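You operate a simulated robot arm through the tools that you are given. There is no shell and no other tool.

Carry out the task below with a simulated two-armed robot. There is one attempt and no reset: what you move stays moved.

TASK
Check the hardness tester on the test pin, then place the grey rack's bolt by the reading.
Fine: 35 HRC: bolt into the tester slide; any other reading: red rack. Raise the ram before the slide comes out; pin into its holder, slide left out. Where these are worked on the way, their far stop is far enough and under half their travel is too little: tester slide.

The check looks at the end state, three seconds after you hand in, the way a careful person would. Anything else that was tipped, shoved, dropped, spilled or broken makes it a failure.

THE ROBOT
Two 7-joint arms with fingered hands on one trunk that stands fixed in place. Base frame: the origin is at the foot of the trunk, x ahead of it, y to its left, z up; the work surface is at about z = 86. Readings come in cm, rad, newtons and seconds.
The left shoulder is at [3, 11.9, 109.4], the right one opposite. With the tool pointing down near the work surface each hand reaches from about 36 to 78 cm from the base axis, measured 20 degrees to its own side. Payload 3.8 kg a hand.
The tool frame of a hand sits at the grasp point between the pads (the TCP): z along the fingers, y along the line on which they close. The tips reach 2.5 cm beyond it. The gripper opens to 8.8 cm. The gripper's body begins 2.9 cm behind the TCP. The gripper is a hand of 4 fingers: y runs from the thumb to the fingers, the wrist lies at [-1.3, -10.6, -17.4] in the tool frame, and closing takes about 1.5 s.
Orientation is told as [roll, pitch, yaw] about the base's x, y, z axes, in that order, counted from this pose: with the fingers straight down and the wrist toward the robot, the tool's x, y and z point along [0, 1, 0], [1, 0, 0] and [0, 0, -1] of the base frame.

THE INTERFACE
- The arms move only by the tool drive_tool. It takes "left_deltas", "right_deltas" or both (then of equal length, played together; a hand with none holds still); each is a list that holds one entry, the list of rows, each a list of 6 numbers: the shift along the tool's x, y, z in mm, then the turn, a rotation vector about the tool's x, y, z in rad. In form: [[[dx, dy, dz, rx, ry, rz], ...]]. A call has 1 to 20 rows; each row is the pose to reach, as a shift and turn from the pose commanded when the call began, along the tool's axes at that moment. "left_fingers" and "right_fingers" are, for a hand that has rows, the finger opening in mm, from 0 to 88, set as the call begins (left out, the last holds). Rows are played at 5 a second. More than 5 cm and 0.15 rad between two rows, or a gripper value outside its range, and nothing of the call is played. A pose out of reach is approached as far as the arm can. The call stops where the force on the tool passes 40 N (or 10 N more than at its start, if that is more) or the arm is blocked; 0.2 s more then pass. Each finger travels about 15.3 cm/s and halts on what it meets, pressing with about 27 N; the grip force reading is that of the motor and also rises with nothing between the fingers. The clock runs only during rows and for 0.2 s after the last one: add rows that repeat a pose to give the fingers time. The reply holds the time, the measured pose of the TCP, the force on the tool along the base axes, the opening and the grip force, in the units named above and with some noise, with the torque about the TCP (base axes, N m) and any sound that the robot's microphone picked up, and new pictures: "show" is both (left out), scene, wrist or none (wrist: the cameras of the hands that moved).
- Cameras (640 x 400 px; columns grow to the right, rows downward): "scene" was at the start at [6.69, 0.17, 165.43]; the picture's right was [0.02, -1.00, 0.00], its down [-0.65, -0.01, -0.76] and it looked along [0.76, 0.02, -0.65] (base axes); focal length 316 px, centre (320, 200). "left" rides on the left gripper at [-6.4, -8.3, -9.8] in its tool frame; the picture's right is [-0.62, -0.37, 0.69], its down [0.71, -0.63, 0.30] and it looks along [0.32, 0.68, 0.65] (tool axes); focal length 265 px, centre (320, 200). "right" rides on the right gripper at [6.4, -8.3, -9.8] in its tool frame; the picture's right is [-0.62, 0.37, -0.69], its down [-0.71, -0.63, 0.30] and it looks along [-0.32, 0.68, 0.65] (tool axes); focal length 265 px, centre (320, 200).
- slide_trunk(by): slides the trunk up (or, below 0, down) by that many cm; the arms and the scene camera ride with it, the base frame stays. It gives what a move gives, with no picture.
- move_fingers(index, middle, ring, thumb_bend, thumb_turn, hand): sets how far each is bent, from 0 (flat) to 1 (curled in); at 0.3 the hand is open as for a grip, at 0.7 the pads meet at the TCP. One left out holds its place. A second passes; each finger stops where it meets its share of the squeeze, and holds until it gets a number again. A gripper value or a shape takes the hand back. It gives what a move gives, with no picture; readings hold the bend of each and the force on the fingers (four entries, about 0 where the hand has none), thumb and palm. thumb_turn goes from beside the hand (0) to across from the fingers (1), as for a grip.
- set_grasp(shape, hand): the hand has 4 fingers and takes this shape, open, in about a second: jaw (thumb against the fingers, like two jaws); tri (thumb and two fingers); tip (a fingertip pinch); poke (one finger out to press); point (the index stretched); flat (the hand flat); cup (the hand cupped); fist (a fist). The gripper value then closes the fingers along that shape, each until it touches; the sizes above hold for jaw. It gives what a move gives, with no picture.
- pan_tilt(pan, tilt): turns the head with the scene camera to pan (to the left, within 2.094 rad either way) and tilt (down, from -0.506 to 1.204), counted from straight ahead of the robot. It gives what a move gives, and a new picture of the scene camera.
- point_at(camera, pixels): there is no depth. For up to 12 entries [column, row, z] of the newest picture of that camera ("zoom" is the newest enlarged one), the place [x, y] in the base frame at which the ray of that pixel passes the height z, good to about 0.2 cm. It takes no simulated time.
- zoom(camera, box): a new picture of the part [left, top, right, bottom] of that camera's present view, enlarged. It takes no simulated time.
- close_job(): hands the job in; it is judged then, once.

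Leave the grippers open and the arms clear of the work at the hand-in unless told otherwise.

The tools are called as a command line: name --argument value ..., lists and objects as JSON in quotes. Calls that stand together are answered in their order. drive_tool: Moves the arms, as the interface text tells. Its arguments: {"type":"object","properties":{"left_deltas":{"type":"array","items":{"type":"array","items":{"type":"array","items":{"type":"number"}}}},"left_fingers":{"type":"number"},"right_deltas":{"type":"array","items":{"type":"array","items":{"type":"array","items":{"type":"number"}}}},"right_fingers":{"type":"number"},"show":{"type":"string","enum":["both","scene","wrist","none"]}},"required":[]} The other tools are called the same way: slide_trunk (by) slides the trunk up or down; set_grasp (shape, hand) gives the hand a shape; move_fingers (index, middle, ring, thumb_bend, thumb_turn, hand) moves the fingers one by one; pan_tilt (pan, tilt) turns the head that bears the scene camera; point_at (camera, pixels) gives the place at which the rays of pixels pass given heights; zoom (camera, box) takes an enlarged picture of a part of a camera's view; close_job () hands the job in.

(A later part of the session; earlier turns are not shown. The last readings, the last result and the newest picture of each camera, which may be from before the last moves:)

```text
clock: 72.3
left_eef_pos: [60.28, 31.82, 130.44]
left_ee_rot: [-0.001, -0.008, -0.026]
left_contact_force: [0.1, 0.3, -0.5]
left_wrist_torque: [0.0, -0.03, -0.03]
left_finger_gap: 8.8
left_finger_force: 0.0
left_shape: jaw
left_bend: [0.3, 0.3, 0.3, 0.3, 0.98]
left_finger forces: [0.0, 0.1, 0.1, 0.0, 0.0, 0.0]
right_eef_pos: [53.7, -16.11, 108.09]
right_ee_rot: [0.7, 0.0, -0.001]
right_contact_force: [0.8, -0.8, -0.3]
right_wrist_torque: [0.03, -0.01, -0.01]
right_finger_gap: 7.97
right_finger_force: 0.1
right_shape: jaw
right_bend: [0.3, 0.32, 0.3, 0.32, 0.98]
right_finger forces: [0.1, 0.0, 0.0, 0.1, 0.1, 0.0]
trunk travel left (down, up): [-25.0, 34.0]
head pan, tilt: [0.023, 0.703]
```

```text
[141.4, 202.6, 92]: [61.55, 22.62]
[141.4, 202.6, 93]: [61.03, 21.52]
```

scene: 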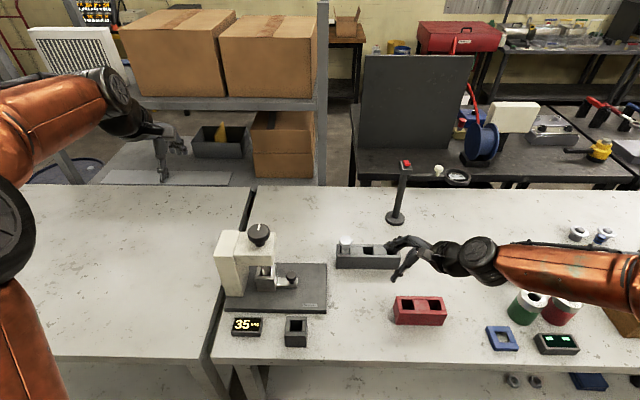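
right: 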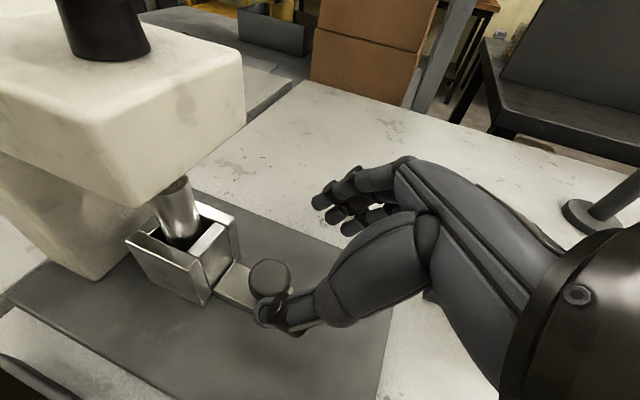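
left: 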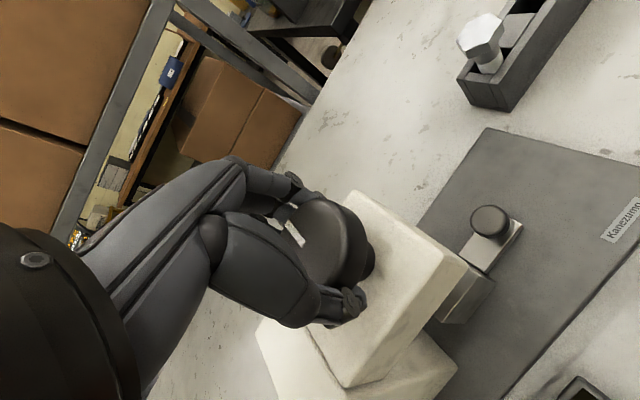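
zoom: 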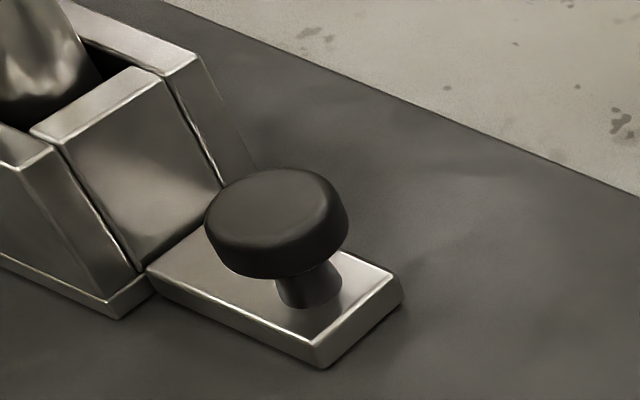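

The knob is at about (60.2, 9.45, 92.4); the right-camera query uses an outdated picture pose, so I ignore it. I'm approaching with the tilted right hand to 12 cm short along the tool axis, jaw at 55 mm.

drive_tool --right_deltas '[[[25, 16, 20, 0, 0, 0], [50, 32, 42, 0, 0, 0], [75, 49, 63, 0, 0, 0], [100, 65, 84, 0, 0, 0], [100, 65, 125, 0, 0, 0], [100, 65, 167, 0, 0, 0], [100, 65, 167, 0, 0, 0]]]' --right_fingers 55

```text
clock: 73.9
left_eef_pos: [60.35, 31.54, 130.43]
left_ee_rot: [0.0, -0.011, -0.025]
left_contact_force: [-0.7, -0.9, -0.2]
left_wrist_torque: [-0.01, -0.01, -0.01]
left_finger_gap: 8.78
left_finger_force: 0.1
left_shape: jaw
left_bend: [0.3, 0.3, 0.3, 0.3, 0.98]
left_finger forces: [0.1, 0.0, 0.0, 0.1, 0.0, 0.0]
right_eef_pos: [60.01, 2.25, 101.94]
right_ee_rot: [0.7, 0.001, 0.0]
right_contact_force: [0.2, -0.1, 0.5]
right_wrist_torque: [0.0, 0.04, 0.0]
right_finger_gap: 5.52
right_finger_force: 0.1
right_shape: jaw
right_bend: [0.28, 0.39, 0.36, 0.63, 1.0]
right_finger forces: [0.0, 0.1, 0.1, 0.1, 0.1, 0.1]
trunk travel left (down, up): [-25.0, 34.0]
head pan, tilt: [0.023, 0.703]
```

scene: 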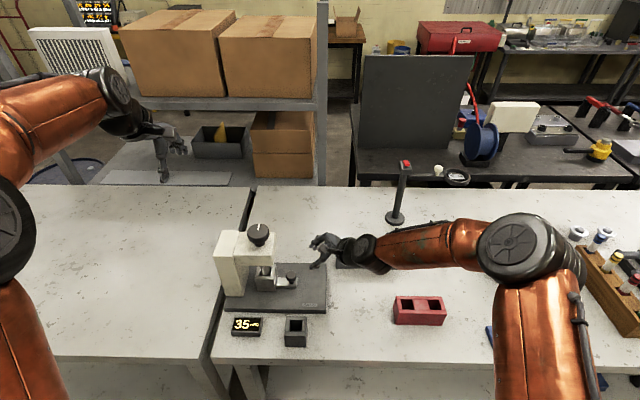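
right: 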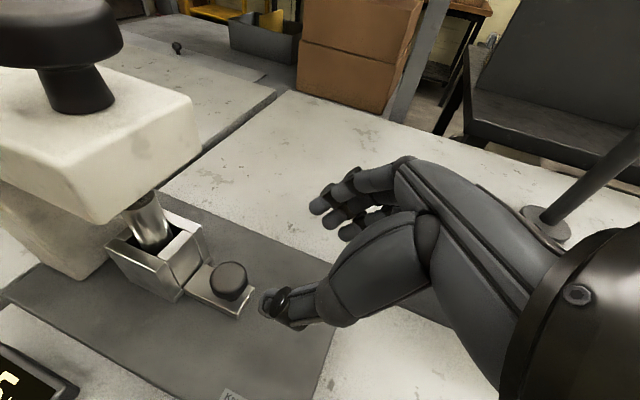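

I'm checking the knob position from this fresh wrist view: knob top at about (230,279).

point_at --camera "right" --pixels '[[230, 277, 92], [230, 277, 92.5]]'

drive_tool --right_deltas '[[[0, 1, 30, 0, 0, 0], [0, 1, 60, 0, 0, 0], [0, 1, 90, 0, 0, 0], [0, 1, 118, 0, 0, 0], [0, 1, 118, 0, 0, 0]]]' --right_fingers 55

zoom --camera "scene" --box '[240, 235, 340, 300]'

```text
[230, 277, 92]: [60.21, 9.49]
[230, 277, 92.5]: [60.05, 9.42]
```

```text
clock: 75.1
left_eef_pos: [60.23, 31.59, 130.47]
left_ee_rot: [0.0, -0.01, -0.025]
left_contact_force: [-0.1, 0.4, -1.0]
left_wrist_torque: [-0.03, 0.01, 0.0]
left_finger_gap: 8.75
left_finger_force: 0.1
left_shape: jaw
left_bend: [0.3, 0.3, 0.3, 0.3, 0.98]
left_finger forces: [0.0, 0.0, 0.1, 0.0, 0.0, 0.1]
right_eef_pos: [60.22, 9.78, 92.81]
right_ee_rot: [0.699, 0.0, 0.001]
right_contact_force: [0.2, 0.3, 0.8]
right_wrist_torque: [-0.01, 0.01, 0.0]
right_finger_gap: 5.51
right_finger_force: 0.1
right_shape: jaw
right_bend: [0.28, 0.39, 0.36, 0.63, 1.0]
right_finger forces: [0.0, 0.0, 0.0, 0.1, 0.0, 0.0]
trunk travel left (down, up): [-25.0, 34.0]
head pan, tilt: [0.023, 0.703]
```

scene: 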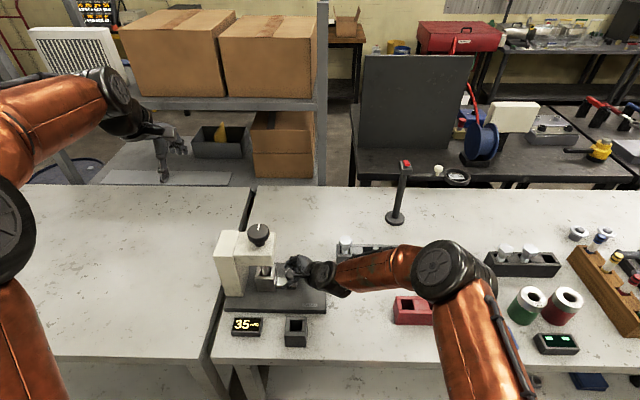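
right: 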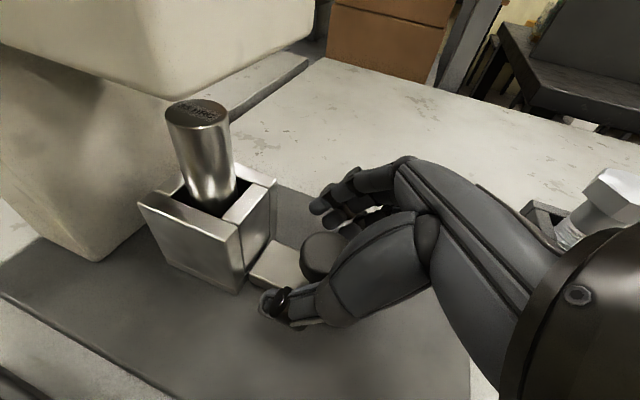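

```text
6.15 times, centred on (290, 268) of scene
```

zoom: 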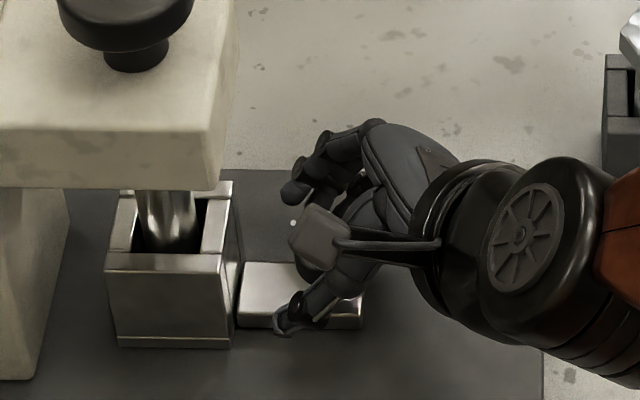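

The fingers reach past the knob, which is good for pulling. I'm closing.

drive_tool --right_deltas '[[[0, 0, 0, 0, 0, 0], [0, 0, 0, 0, 0, 0], [0, 0, 0, 0, 0, 0], [0, 0, 0, 0, 0, 0], [0, 0, 0, 0, 0, 0], [0, 0, 0, 0, 0, 0]]]' --right_fingers 10

zoom --camera "scene" --box '[240, 235, 340, 300]'

```text
clock: 76.5
left_eef_pos: [60.32, 31.58, 130.35]
left_ee_rot: [0.0, -0.009, -0.024]
left_contact_force: [-0.2, 0.3, 0.5]
left_wrist_torque: [-0.01, -0.03, -0.01]
left_finger_gap: 8.74
left_finger_force: 0.0
left_shape: jaw
left_bend: [0.3, 0.3, 0.3, 0.3, 0.98]
left_finger forces: [0.1, 0.1, 0.0, 0.0, 0.1, 0.0]
right_eef_pos: [60.28, 9.8, 92.96]
right_ee_rot: [0.698, 0.002, 0.002]
right_contact_force: [-2.7, 0.0, 0.3]
right_wrist_torque: [0.01, 0.01, -0.06]
right_finger_gap: 1.05
right_finger_force: 0.1
right_shape: jaw
right_bend: [0.72, 0.63, 0.62, 0.72, 1.0]
right_finger forces: [0.0, 0.0, 0.1, 0.1, 2.0, 0.1]
trunk travel left (down, up): [-25.0, 34.0]
head pan, tilt: [0.023, 0.703]
```

scene: 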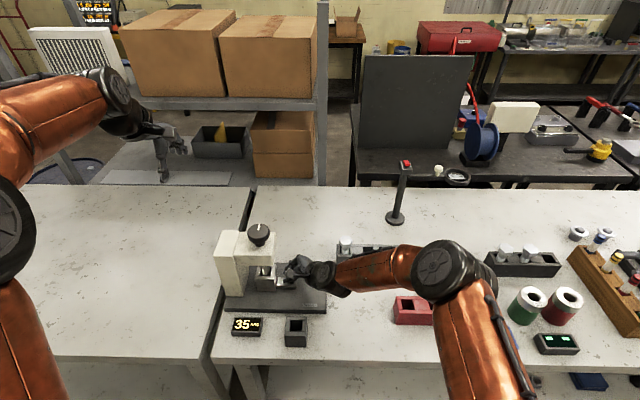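
right: 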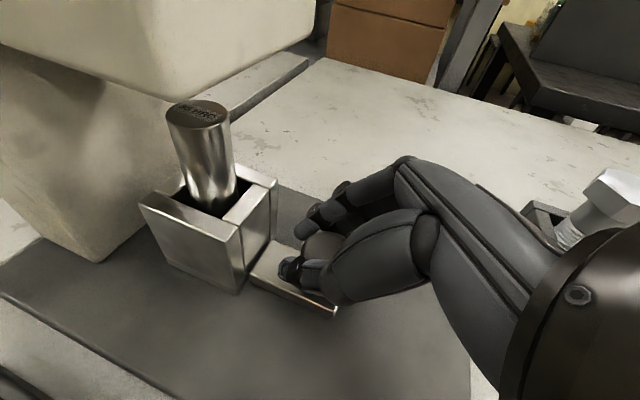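

```text
6.15 times, centred on (290, 268) of scene
```

zoom: 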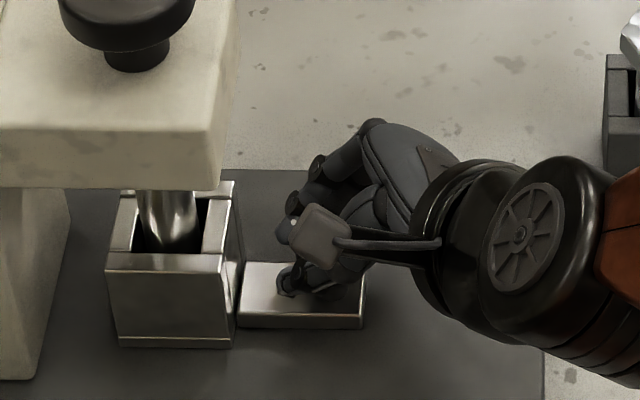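

The fingers closed behind the knob and hook it on its far side. I'm pulling right (-y) in 6 mm steps, about 108 mm, gently so the pin stays steady.

drive_tool --right_deltas '[[[-4.6, 0, -3.9, 0, 0, 0], [-9.2, 0, -7.7, 0, 0, 0], [-13.8, 0, -11.6, 0, 0, 0], [-18.4, 0, -15.5, 0, 0, 0], [-23, 0, -19.3, 0, 0, 0], [-27.5, 0, -23.2, 0, 0, 0], [-32.1, 0, -27, 0, 0, 0], [-36.7, 0, -30.9, 0, 0, 0], [-41.3, 0, -34.8, 0, 0, 0], [-45.9, 0, -38.6, 0, 0, 0], [-50.5, 0, -42.5, 0, 0, 0], [-55.1, 0, -46.4, 0, 0, 0], [-59.7, 0, -50.2, 0, 0, 0], [-64.3, 0, -54.1, 0, 0, 0], [-68.9, 0, -58, 0, 0, 0], [-73.4, 0, -61.8, 0, 0, 0], [-78, 0, -65.7, 0, 0, 0], [-82.6, 0, -69.6, 0, 0, 0]]]'

zoom --camera "scene" --box '[240, 235, 360, 310]'

```text
clock: 80.3
left_eef_pos: [60.26, 31.57, 130.45]
left_ee_rot: [0.0, -0.01, -0.024]
left_contact_force: [0.1, 0.1, 0.1]
left_wrist_torque: [0.02, 0.02, -0.01]
left_finger_gap: 8.77
left_finger_force: 0.0
left_shape: jaw
left_bend: [0.3, 0.3, 0.3, 0.3, 0.98]
left_finger forces: [0.0, 0.0, 0.0, 0.0, 0.1, 0.1]
right_eef_pos: [60.22, -1.16, 92.71]
right_ee_rot: [0.701, 0.001, 0.0]
right_contact_force: [-0.8, 1.0, 1.0]
right_wrist_torque: [0.0, 0.04, -0.01]
right_finger_gap: 1.03
right_finger_force: 0.1
right_shape: jaw
right_bend: [0.72, 0.63, 0.62, 0.72, 1.0]
right_finger forces: [0.1, 0.1, 0.0, 0.0, 1.7, 0.0]
trunk travel left (down, up): [-25.0, 34.0]
head pan, tilt: [0.023, 0.703]
```

scene: 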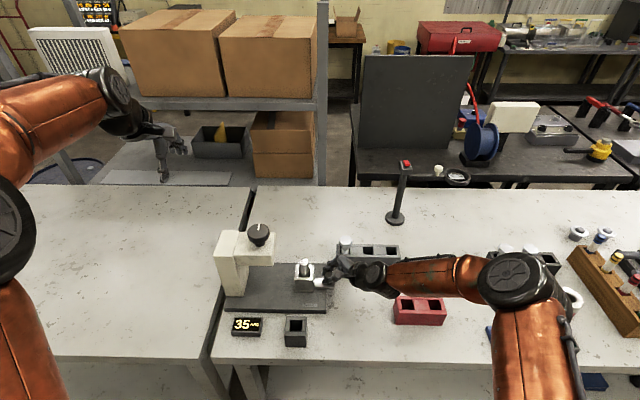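
right: 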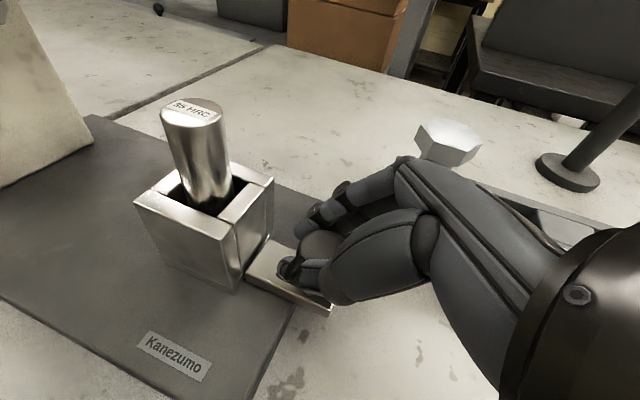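

```text
5.33 times, centred on (300, 272) of scene
```

zoom: 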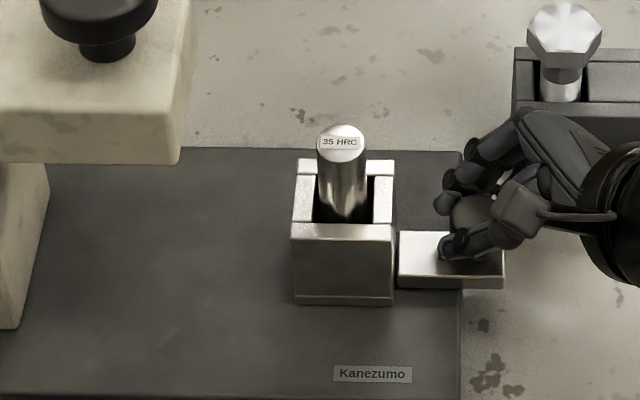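

The slide came with the hand and is about 1 cm short of its start. I'm pulling on in 3 mm steps to its outer stop.

drive_tool --right_deltas '[[[-2.3, 0, -1.9, 0, 0, 0], [-4.6, 0, -3.9, 0, 0, 0], [-6.9, 0, -5.8, 0, 0, 0], [-9.2, 0, -7.7, 0, 0, 0], [-10.7, 0, -9, 0, 0, 0]]]'

zoom --camera "scene" --box '[240, 235, 360, 310]'

```text
clock: 81.5
left_eef_pos: [60.26, 31.54, 130.32]
left_ee_rot: [0.001, -0.009, -0.024]
left_contact_force: [0.2, 0.5, 0.0]
left_wrist_torque: [0.0, 0.04, 0.01]
left_finger_gap: 8.77
left_finger_force: 0.2
left_shape: jaw
left_bend: [0.3, 0.3, 0.3, 0.3, 0.98]
left_finger forces: [0.1, 0.0, 0.0, 0.0, 0.0, 0.1]
right_eef_pos: [60.19, -2.49, 92.79]
right_ee_rot: [0.7, -0.001, 0.0]
right_contact_force: [-1.5, 1.0, -0.5]
right_wrist_torque: [0.03, -0.01, 0.01]
right_finger_gap: 1.05
right_finger_force: 0.1
right_shape: jaw
right_bend: [0.72, 0.63, 0.62, 0.72, 1.0]
right_finger forces: [0.0, 0.1, 0.1, 0.0, 2.3, 0.1]
trunk travel left (down, up): [-25.0, 34.0]
head pan, tilt: [0.023, 0.703]
```

scene: 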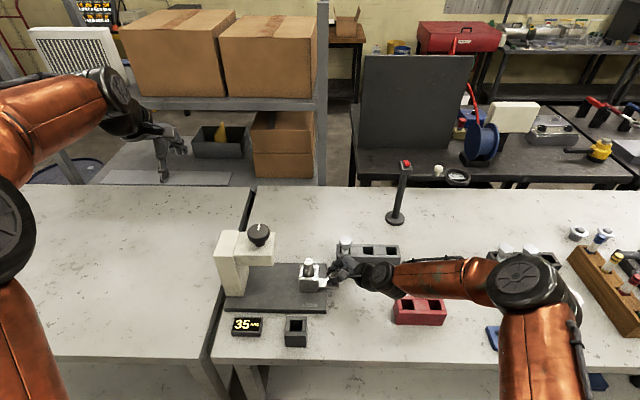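
right: 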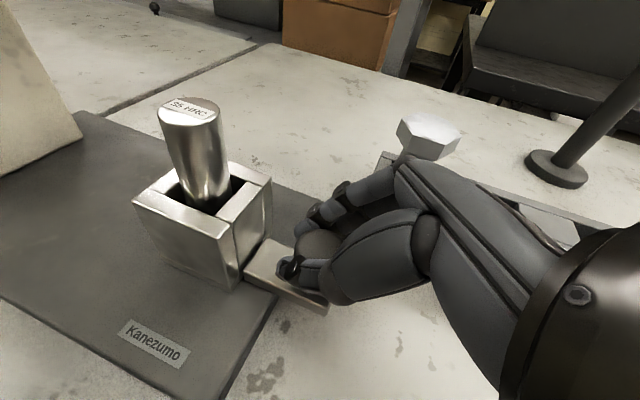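

```text
5.33 times, centred on (300, 272) of scene
```

zoom: 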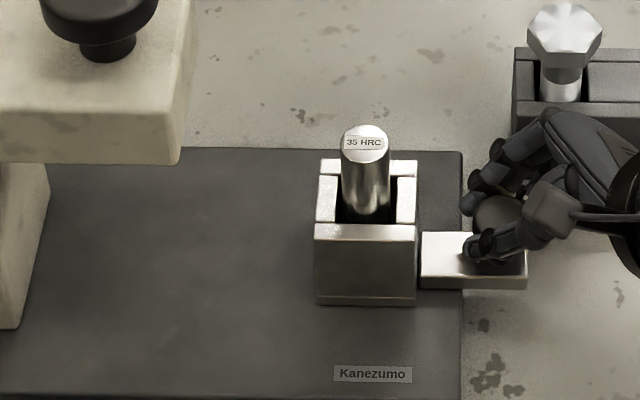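

The box is back at its starting column (308.5). I'm giving one gentle 3 mm tug to confirm the stop.

drive_tool --right_deltas '[[[-1.2, 0, -1, 0, 0, 0], [-2.3, 0, -1.9, 0, 0, 0], [-3.4, 0, -2.9, 0, 0, 0]]]' --show "wrist"

zoom --camera "scene" --box '[240, 235, 360, 310]'

```text
clock: 82.3
left_eef_pos: [60.33, 31.78, 130.35]
left_ee_rot: [0.002, -0.009, -0.026]
left_contact_force: [0.6, -0.5, -0.8]
left_wrist_torque: [0.02, 0.0, 0.02]
left_finger_gap: 8.76
left_finger_force: 0.1
left_shape: jaw
left_bend: [0.3, 0.3, 0.3, 0.3, 0.98]
left_finger forces: [0.0, 0.1, 0.1, 0.0, 0.0, 0.0]
right_eef_pos: [60.26, -2.66, 92.82]
right_ee_rot: [0.7, 0.0, 0.006]
right_contact_force: [-1.5, 6.3, 0.5]
right_wrist_torque: [0.14, 0.01, -0.02]
right_finger_gap: 0.99
right_finger_force: 0.1
right_shape: jaw
right_bend: [0.72, 0.63, 0.62, 0.72, 1.0]
right_finger forces: [1.1, 0.5, 0.1, 0.0, 4.1, 0.1]
trunk travel left (down, up): [-25.0, 34.0]
head pan, tilt: [0.023, 0.703]
```

right: 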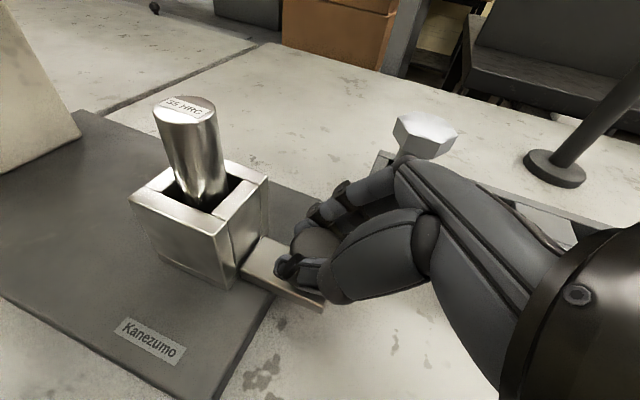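

```text
5.33 times, centred on (300, 272) of scene
```

zoom: 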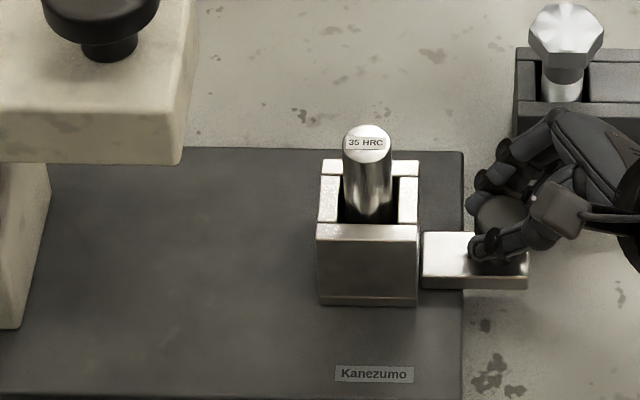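

The 6 N resistance confirms the slide is at its outer stop. I'm opening the hand and backing out along the tool axis.

drive_tool --right_deltas '[[[1.5, 0, 1.3, 0, 0, 0], [1.5, 0, 1.3, 0, 0, 0], [1.5, 0, 1.3, 0, 0, 0], [1.5, 0, 1.3, 0, 0, 0], [1.5, 0, -30, 0, 0, 0], [1.5, 0, -60, 0, 0, 0], [1.5, 0, -90, 0, 0, 0], [1.5, 0, -120, 0, 0, 0]]]' --right_fingers 62

zoom --camera "right" --box '[100, 150, 300, 350]'

zoom --camera "scene" --box '[270, 240, 360, 300]'

```text
clock: 84.1
left_eef_pos: [60.22, 31.54, 130.41]
left_ee_rot: [0.002, -0.01, -0.025]
left_contact_force: [0.3, -0.2, -0.2]
left_wrist_torque: [0.01, 0.01, -0.01]
left_finger_gap: 8.79
left_finger_force: 0.1
left_shape: jaw
left_bend: [0.3, 0.3, 0.3, 0.3, 0.98]
left_finger forces: [0.0, 0.0, 0.0, 0.0, 0.1, 0.0]
right_eef_pos: [60.28, -10.49, 101.81]
right_ee_rot: [0.701, 0.003, 0.002]
right_contact_force: [-0.6, -0.1, -0.5]
right_wrist_torque: [0.0, -0.01, 0.02]
right_finger_gap: 6.17
right_finger_force: 0.1
right_shape: jaw
right_bend: [0.27, 0.37, 0.34, 0.58, 0.99]
right_finger forces: [0.0, 0.0, 0.0, 0.1, 0.1, 0.1]
trunk travel left (down, up): [-25.0, 34.0]
head pan, tilt: [0.023, 0.703]
```

scene: 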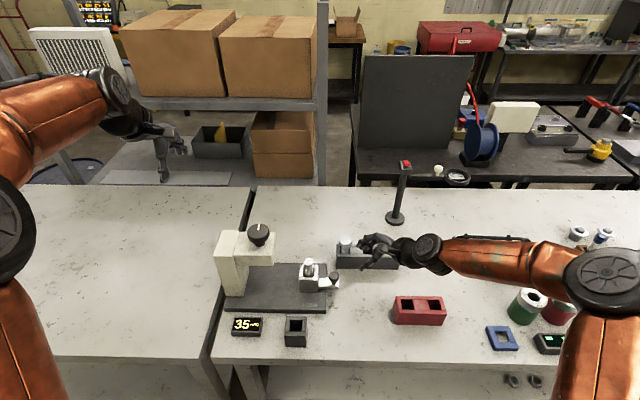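
right: 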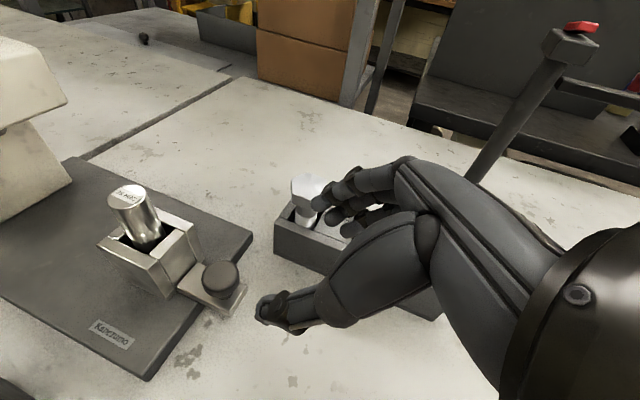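

```text
2.00 times, centred on (200, 250) of right
```

zoom: 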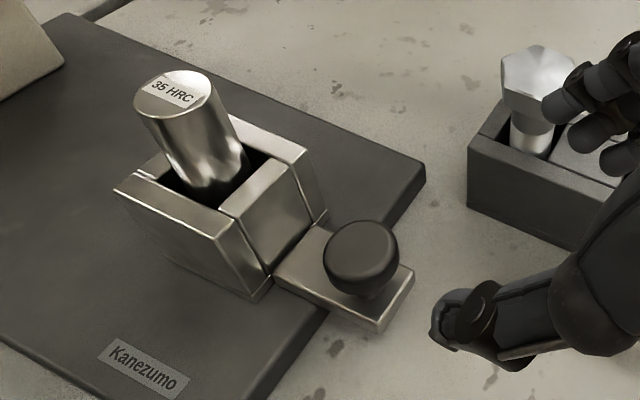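

```text
6.67 times, centred on (315, 270) of scene
```

zoom: 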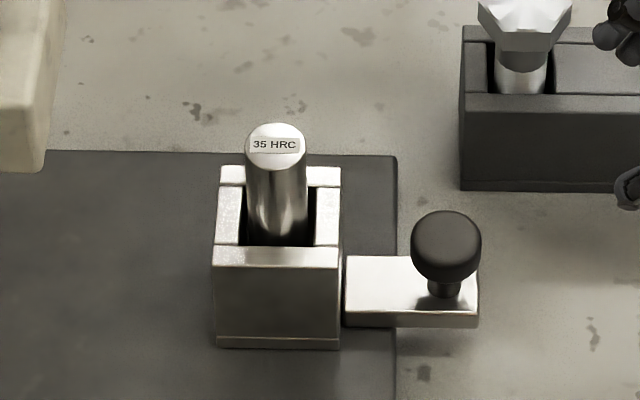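

The slide is out and the pin stands upright. I'm triangulating the pin top and box top from both fresh views, plus the bolt head and pin holder.

point_at --camera "right" --pixels '[[128.5, 196.5, 98], [128.5, 196.5, 98.5], [128.5, 196.5, 99], [128.5, 196.5, 99.5], [176, 279, 94], [176, 279, 94.5], [97, 243, 94], [97, 243, 94.5]]'

point_at --camera "scene" --pixels '[[308.25, 261.9, 98], [308.25, 261.9, 98.5], [308.25, 261.9, 99], [308.25, 261.9, 99.5], [299, 279.8, 94], [299, 279.8, 94.5], [318, 279.8, 94.5], [285, 336.5, 90.7], [307, 336.5, 90.7], [285.5, 317, 90.7], [307, 317, 90.7]]'

zoom --camera "scene" --box '[275, 305, 320, 355]'

```text
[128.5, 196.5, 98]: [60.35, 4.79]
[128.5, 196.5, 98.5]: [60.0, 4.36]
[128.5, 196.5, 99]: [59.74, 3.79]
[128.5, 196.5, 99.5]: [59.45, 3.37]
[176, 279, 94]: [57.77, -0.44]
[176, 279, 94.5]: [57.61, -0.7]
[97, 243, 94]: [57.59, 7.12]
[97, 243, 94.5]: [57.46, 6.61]
```

```text
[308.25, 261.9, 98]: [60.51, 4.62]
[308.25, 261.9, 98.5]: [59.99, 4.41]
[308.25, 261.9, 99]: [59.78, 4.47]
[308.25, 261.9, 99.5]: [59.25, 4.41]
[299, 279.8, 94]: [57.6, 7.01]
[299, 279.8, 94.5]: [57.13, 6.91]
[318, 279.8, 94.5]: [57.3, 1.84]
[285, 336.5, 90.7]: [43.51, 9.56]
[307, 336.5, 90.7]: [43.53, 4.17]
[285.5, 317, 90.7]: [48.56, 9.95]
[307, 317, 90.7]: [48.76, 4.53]
```

```text
8.00 times, centred on (298, 330) of scene
```

zoom: 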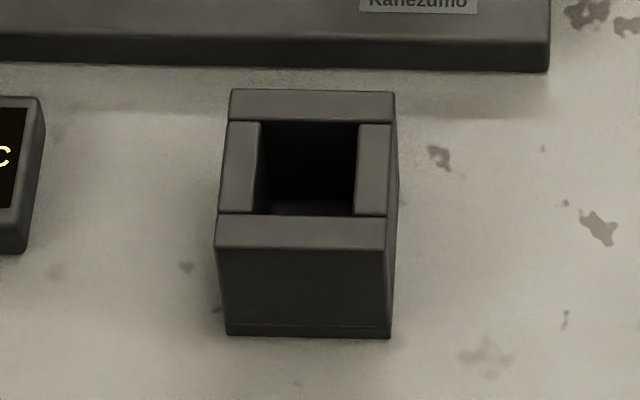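

Pin: centre (60.0, 4.4), top 98.5. Slide box top about 94.2. Holder about x 43–48.3, y 4.6–9.8, top about 91. I'm moving the right hand above the pin and un-tilting it to fingers straight down.

drive_tool --right_deltas '[[[30, 0, 3, 0, -0.117, 0], [60, -1, 6, 0, -0.234, 0], [90, -1, 9, 0, -0.35, 0], [120, -2, 12, 0, -0.467, 0], [150, -2, 15, 0, -0.584, 0], [180, -2.5, 18, 0, -0.7, 0], [180, -2.5, 18, 0, -0.7, 0]]]' --right_fingers 70

zoom --camera "right" --box '[100, 120, 400, 400]'

```text
clock: 85.7
left_eef_pos: [60.35, 31.43, 130.46]
left_ee_rot: [0.002, -0.007, -0.023]
left_contact_force: [0.4, -0.6, -0.2]
left_wrist_torque: [-0.01, 0.01, -0.01]
left_finger_gap: 8.78
left_finger_force: 0.1
left_shape: jaw
left_bend: [0.3, 0.3, 0.3, 0.3, 0.98]
left_finger forces: [0.1, 0.0, 0.1, 0.0, 0.0, 0.0]
right_eef_pos: [60.16, 4.36, 112.25]
right_ee_rot: [-0.001, 0.0, 0.0]
right_contact_force: [0.0, -0.9, 0.2]
right_wrist_torque: [0.05, 0.01, 0.01]
right_finger_gap: 6.96
right_finger_force: 0.0
right_shape: jaw
right_bend: [0.27, 0.34, 0.32, 0.5, 0.99]
right_finger forces: [0.0, 0.0, 0.0, 0.0, 0.0, 0.0]
trunk travel left (down, up): [-25.0, 34.0]
head pan, tilt: [0.023, 0.703]
```

scene: 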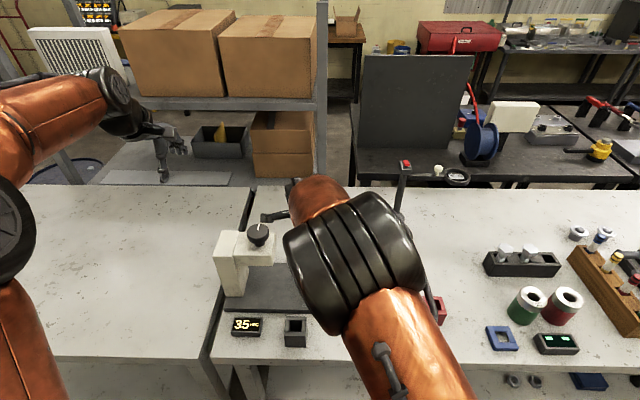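
right: 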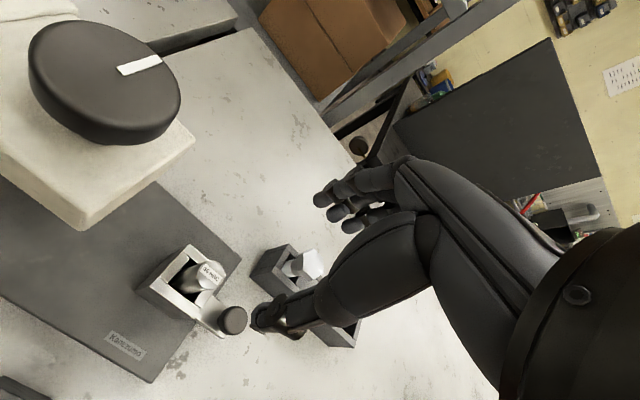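

```text
1.43 times, centred on (250, 260) of right
```

zoom: 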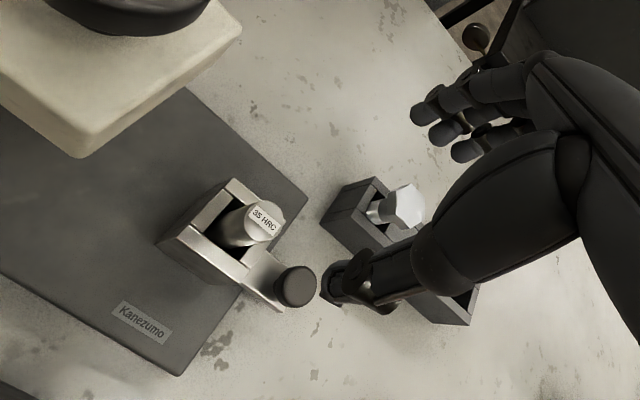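

The pin top sits at (212,275) in the wrist view, matching the point directly below the TCP. I'm descending 110 mm, then checking.

drive_tool --right_deltas '[[[0, -1, 40, 0, 0, 0], [0, -1, 80, 0, 0, 0], [0, -1, 110, 0, 0, 0], [0, -1, 110, 0, 0, 0]]]' --right_fingers 60

zoom --camera "right" --box '[160, 130, 400, 370]'

```text
clock: 86.7
left_eef_pos: [60.47, 31.58, 130.39]
left_ee_rot: [0.0, -0.009, -0.027]
left_contact_force: [0.8, -0.5, 0.1]
left_wrist_torque: [0.0, -0.02, -0.01]
left_finger_gap: 8.76
left_finger_force: 0.0
left_shape: jaw
left_bend: [0.3, 0.3, 0.3, 0.3, 0.98]
left_finger forces: [0.1, 0.0, 0.0, 0.0, 0.1, 0.1]
right_eef_pos: [59.86, 4.27, 101.19]
right_ee_rot: [0.0, 0.0, 0.001]
right_contact_force: [0.7, 0.2, 0.7]
right_wrist_torque: [-0.03, -0.04, -0.03]
right_finger_gap: 6.04
right_finger_force: 0.0
right_shape: jaw
right_bend: [0.28, 0.37, 0.34, 0.59, 0.99]
right_finger forces: [0.0, 0.1, 0.0, 0.0, 0.1, 0.0]
trunk travel left (down, up): [-25.0, 34.0]
head pan, tilt: [0.023, 0.703]
```

scene: 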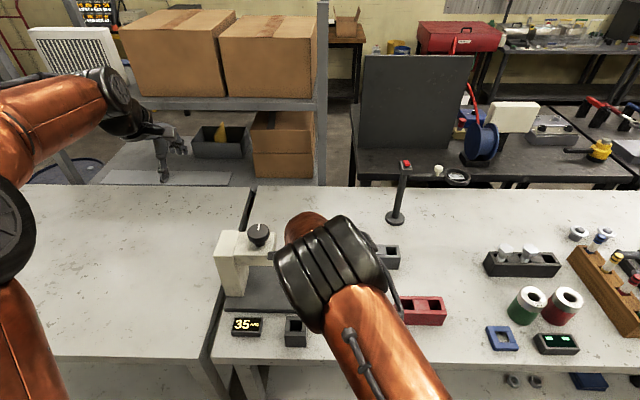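
right: 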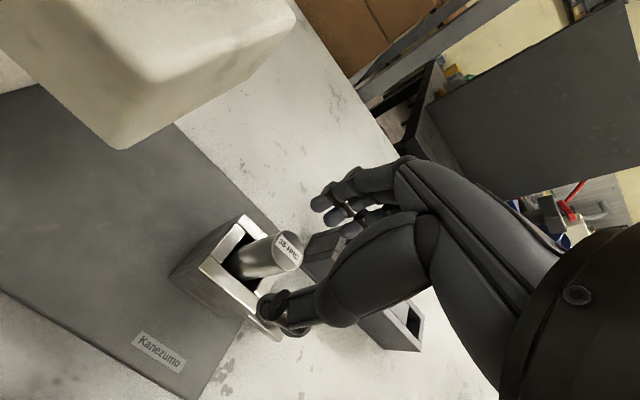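

```text
1.67 times, centred on (280, 250) of right
```

zoom: 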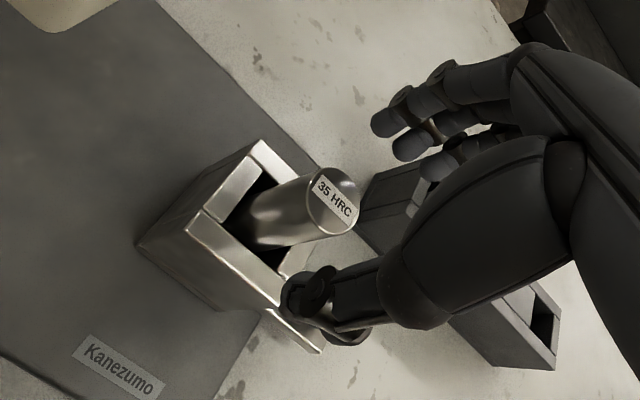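

The pin is centred between thumb and fingers. I'm descending 36 mm more so the tips stop just above the box top.

drive_tool --right_deltas '[[[1, 0, 12, 0, 0, 0], [1.5, 0, 24, 0, 0, 0], [1.5, 0, 36, 0, 0, 0], [1.5, 0, 36, 0, 0, 0]]]' --right_fingers 60 --show "wrist"

zoom --camera "right" --box '[160, 130, 400, 370]'

```text
clock: 87.7
left_eef_pos: [60.28, 31.55, 130.39]
left_ee_rot: [0.001, -0.011, -0.023]
left_contact_force: [0.7, -0.8, 0.1]
left_wrist_torque: [0.01, 0.01, 0.02]
left_finger_gap: 8.79
left_finger_force: 0.1
left_shape: jaw
left_bend: [0.3, 0.3, 0.3, 0.3, 0.98]
left_finger forces: [0.0, 0.0, 0.0, 0.0, 0.1, 0.0]
right_eef_pos: [59.86, 4.62, 97.66]
right_ee_rot: [0.002, 0.0, -0.001]
right_contact_force: [-0.7, 0.1, -0.5]
right_wrist_torque: [0.01, 0.0, 0.01]
right_finger_gap: 6.04
right_finger_force: 0.0
right_shape: jaw
right_bend: [0.28, 0.37, 0.34, 0.59, 0.99]
right_finger forces: [0.0, 0.0, 0.1, 0.1, 0.0, 0.0]
trunk travel left (down, up): [-25.0, 34.0]
head pan, tilt: [0.023, 0.703]
```

right: 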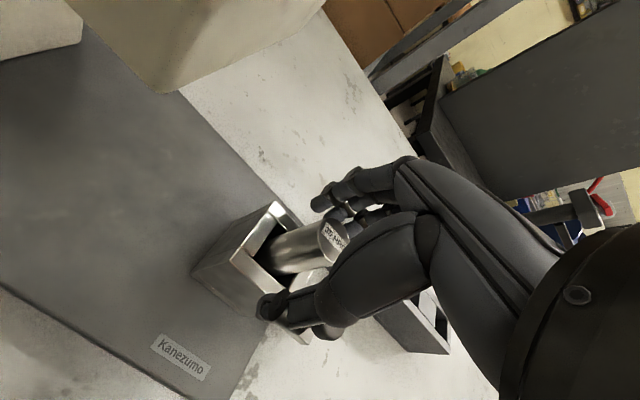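

```text
1.67 times, centred on (280, 250) of right
```

zoom: 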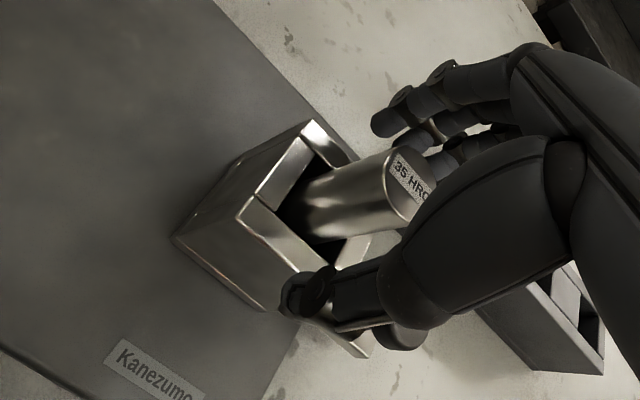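

No contact so far. I'm closing on the pin.

drive_tool --right_deltas '[[[0, 0, 0, 0, 0, 0], [0, 0, 0, 0, 0, 0], [0, 0, 0, 0, 0, 0], [0, 0, 0, 0, 0, 0], [0, 0, 0, 0, 0, 0], [0, 0, 0, 0, 0, 0], [0, 0, 0, 0, 0, 0]]]' --right_fingers 8 --show "wrist"

zoom --camera "right" --box '[160, 130, 400, 370]'

```text
clock: 89.3
left_eef_pos: [60.29, 31.68, 130.44]
left_ee_rot: [-0.001, -0.01, -0.024]
left_contact_force: [0.3, 0.3, 0.7]
left_wrist_torque: [-0.01, -0.01, -0.03]
left_finger_gap: 8.78
left_finger_force: 0.0
left_shape: jaw
left_bend: [0.3, 0.3, 0.3, 0.3, 0.98]
left_finger forces: [0.0, 0.0, 0.0, 0.0, 0.1, 0.1]
right_eef_pos: [59.94, 4.59, 97.68]
right_ee_rot: [-0.001, -0.001, -0.001]
right_contact_force: [-0.5, -0.3, 0.6]
right_wrist_torque: [0.02, -0.02, 0.0]
right_finger_gap: 1.62
right_finger_force: 27.1
right_shape: jaw
right_bend: [0.73, 0.59, 0.66, 0.75, 1.0]
right_finger forces: [15.8, 7.7, 0.0, 0.1, 23.1, 0.0]
trunk travel left (down, up): [-25.0, 34.0]
head pan, tilt: [0.023, 0.703]
```

right: 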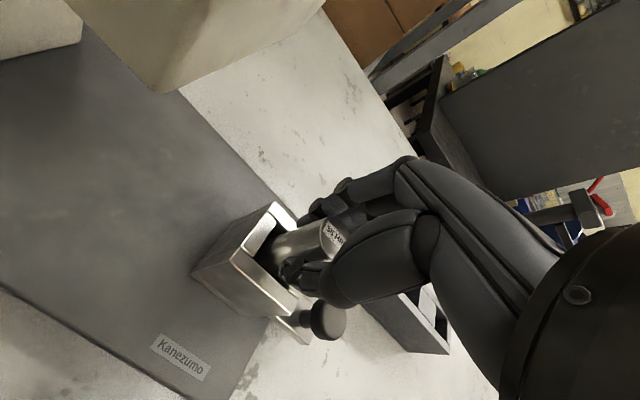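

```text
1.67 times, centred on (280, 250) of right
```

zoom: 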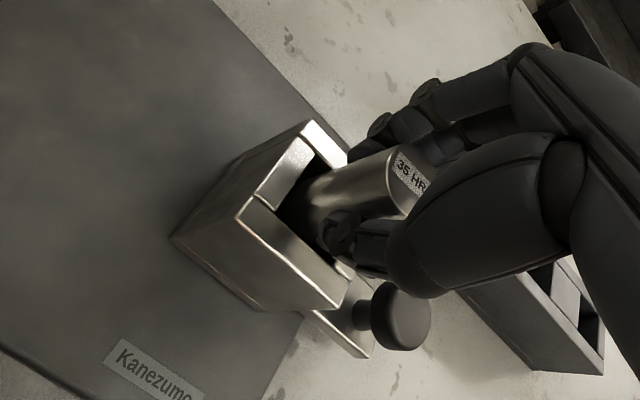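

The pin is gripped (index 16 N, middle 8 N, thumb 23 N). I'm lifting straight up, slowly at first, to 130 mm.

drive_tool --right_deltas '[[[0, 0, -8, 0, 0, 0], [0, 0, -18, 0, 0, 0], [0, 0, -30, 0, 0, 0], [0, 0, -45, 0, 0, 0], [0, 0, -65, 0, 0, 0], [0, 0, -85, 0, 0, 0], [0, 0, -107, 0, 0, 0], [0, 0, -130, 0, 0, 0]]]'

zoom --camera "right" --box '[100, 130, 400, 400]'

```text
clock: 91.1
left_eef_pos: [60.32, 31.54, 130.51]
left_ee_rot: [0.0, -0.008, -0.024]
left_contact_force: [0.8, 1.2, -0.1]
left_wrist_torque: [-0.03, -0.02, 0.0]
left_finger_gap: 8.79
left_finger_force: 0.1
left_shape: jaw
left_bend: [0.3, 0.3, 0.3, 0.3, 0.98]
left_finger forces: [0.0, 0.0, 0.0, 0.0, 0.0, 0.0]
right_eef_pos: [59.92, 4.56, 110.8]
right_ee_rot: [-0.001, 0.001, 0.0]
right_contact_force: [-0.2, 0.3, -4.4]
right_wrist_torque: [0.02, 0.03, -0.01]
right_finger_gap: 1.59
right_finger_force: 26.9
right_shape: jaw
right_bend: [0.73, 0.59, 0.66, 0.75, 1.0]
right_finger forces: [15.4, 8.2, 0.0, 0.1, 22.9, 0.0]
trunk travel left (down, up): [-25.0, 34.0]
head pan, tilt: [0.023, 0.703]
```

scene: 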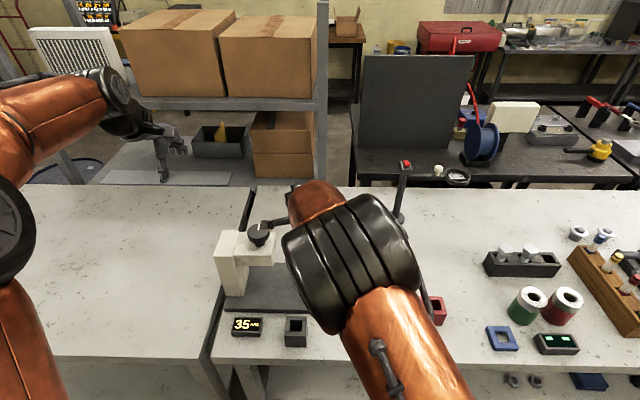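
right: 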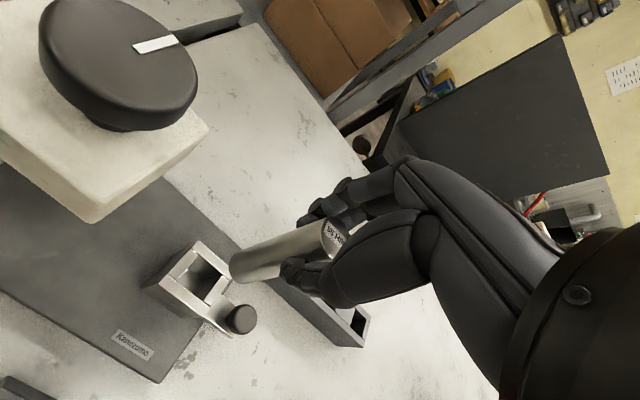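

```text
1.48 times, centred on (250, 265) of right
```

zoom: 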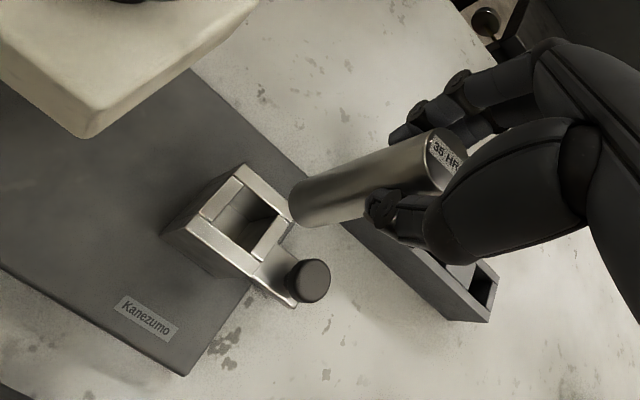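

The pin is out and held upright (its weight shows as about 4.4 N), with its bottom about 8.7 cm below the TCP. I'm carrying it at this height toward the holder near (45.7, 7.2).

drive_tool --right_deltas '[[[4, -23, 0, 0, 0, 0], [9, -47, 0, 0, 0, 0], [13, -71, 0, 0, 0, 0], [17, -95, 0, 0, 0, 0], [22, -118, 0, 0, 0, 0], [26, -142, 0, 0, 0, 0], [26, -142, 0, 0, 0, 0]]]'

zoom --camera "right" --box '[100, 130, 400, 400]'

```text
clock: 92.7
left_eef_pos: [60.44, 31.59, 130.32]
left_ee_rot: [0.0, -0.01, -0.024]
left_contact_force: [0.1, -0.2, -0.7]
left_wrist_torque: [-0.01, 0.01, 0.02]
left_finger_gap: 8.77
left_finger_force: 0.0
left_shape: jaw
left_bend: [0.3, 0.3, 0.3, 0.3, 0.98]
left_finger forces: [0.0, 0.1, 0.1, 0.0, 0.0, 0.0]
right_eef_pos: [45.8, 7.14, 110.51]
right_ee_rot: [0.0, 0.001, 0.0]
right_contact_force: [-0.4, -0.2, -4.0]
right_wrist_torque: [0.02, 0.02, 0.03]
right_finger_gap: 1.63
right_finger_force: 26.7
right_shape: jaw
right_bend: [0.73, 0.59, 0.66, 0.75, 1.0]
right_finger forces: [15.3, 8.4, 0.1, 0.0, 22.9, 0.1]
trunk travel left (down, up): [-25.0, 34.0]
head pan, tilt: [0.023, 0.703]
```

scene: 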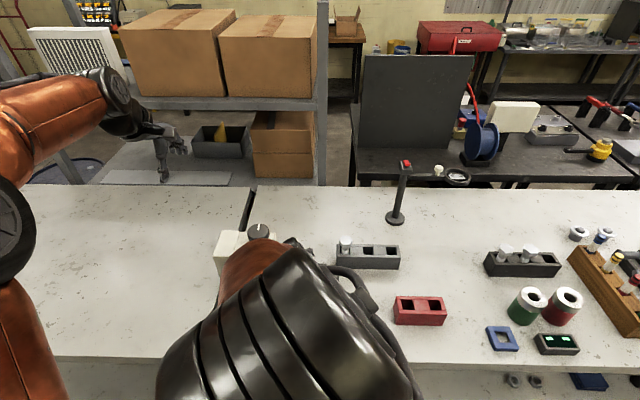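
right: 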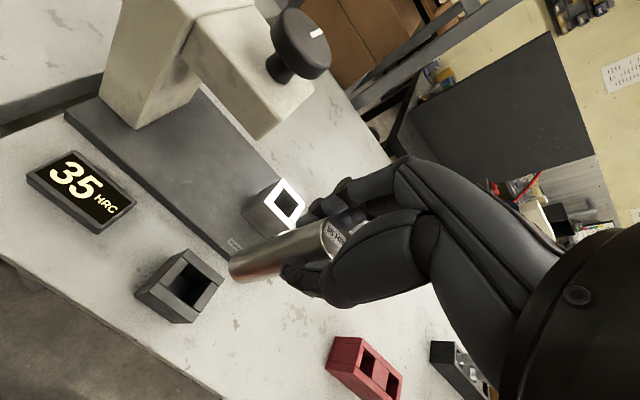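

```text
1.48 times, centred on (250, 265) of right
```

zoom: 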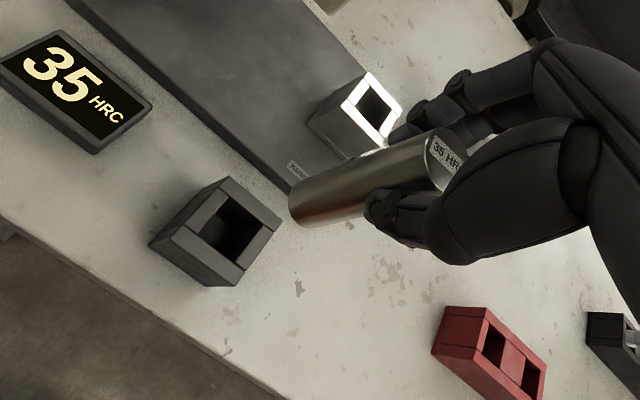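

The holder is clearly visible at about (180,285). I'm zooming in to measure its hole.

zoom --camera "right" --box '[125, 240, 245, 330]'

```text
4.44 times, centred on (185, 285) of right
```

zoom: 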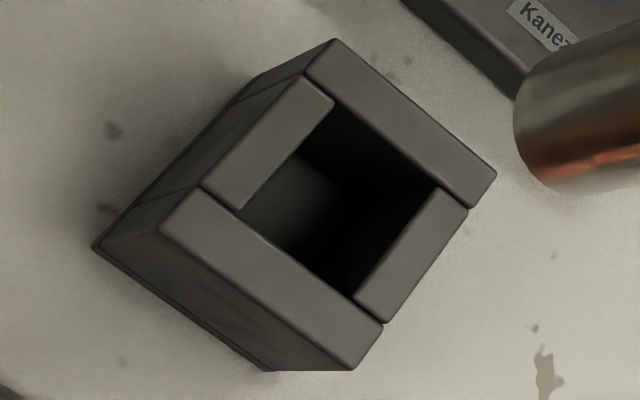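

point_at --camera "zoom" --pixels '[[95, 248, 86], [268, 372, 86], [158, 230, 91], [352, 370, 91], [338, 38, 91], [497, 175, 91], [335, 100, 91], [437, 185, 91], [357, 293, 91], [238, 210, 91], [342, 197, 91], [342, 197, 92]]'

```text
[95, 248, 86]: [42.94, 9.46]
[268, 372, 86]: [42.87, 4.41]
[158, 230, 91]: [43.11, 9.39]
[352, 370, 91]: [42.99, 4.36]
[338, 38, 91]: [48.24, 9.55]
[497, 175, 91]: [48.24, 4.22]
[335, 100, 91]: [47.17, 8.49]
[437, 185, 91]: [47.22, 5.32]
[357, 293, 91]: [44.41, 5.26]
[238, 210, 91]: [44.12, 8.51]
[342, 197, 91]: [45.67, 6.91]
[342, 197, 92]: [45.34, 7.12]
```

Holder hole centre: about (45.65, 6.92), with a 3.1 cm opening. Now I'm checking how the pin sits relative to the TCP.

zoom --camera "right" --box '[215, 205, 365, 300]'

```text
4.21 times, centred on (290, 252) of right
```

zoom: 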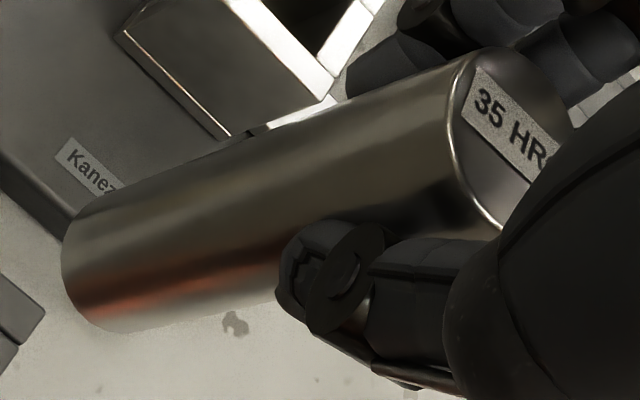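

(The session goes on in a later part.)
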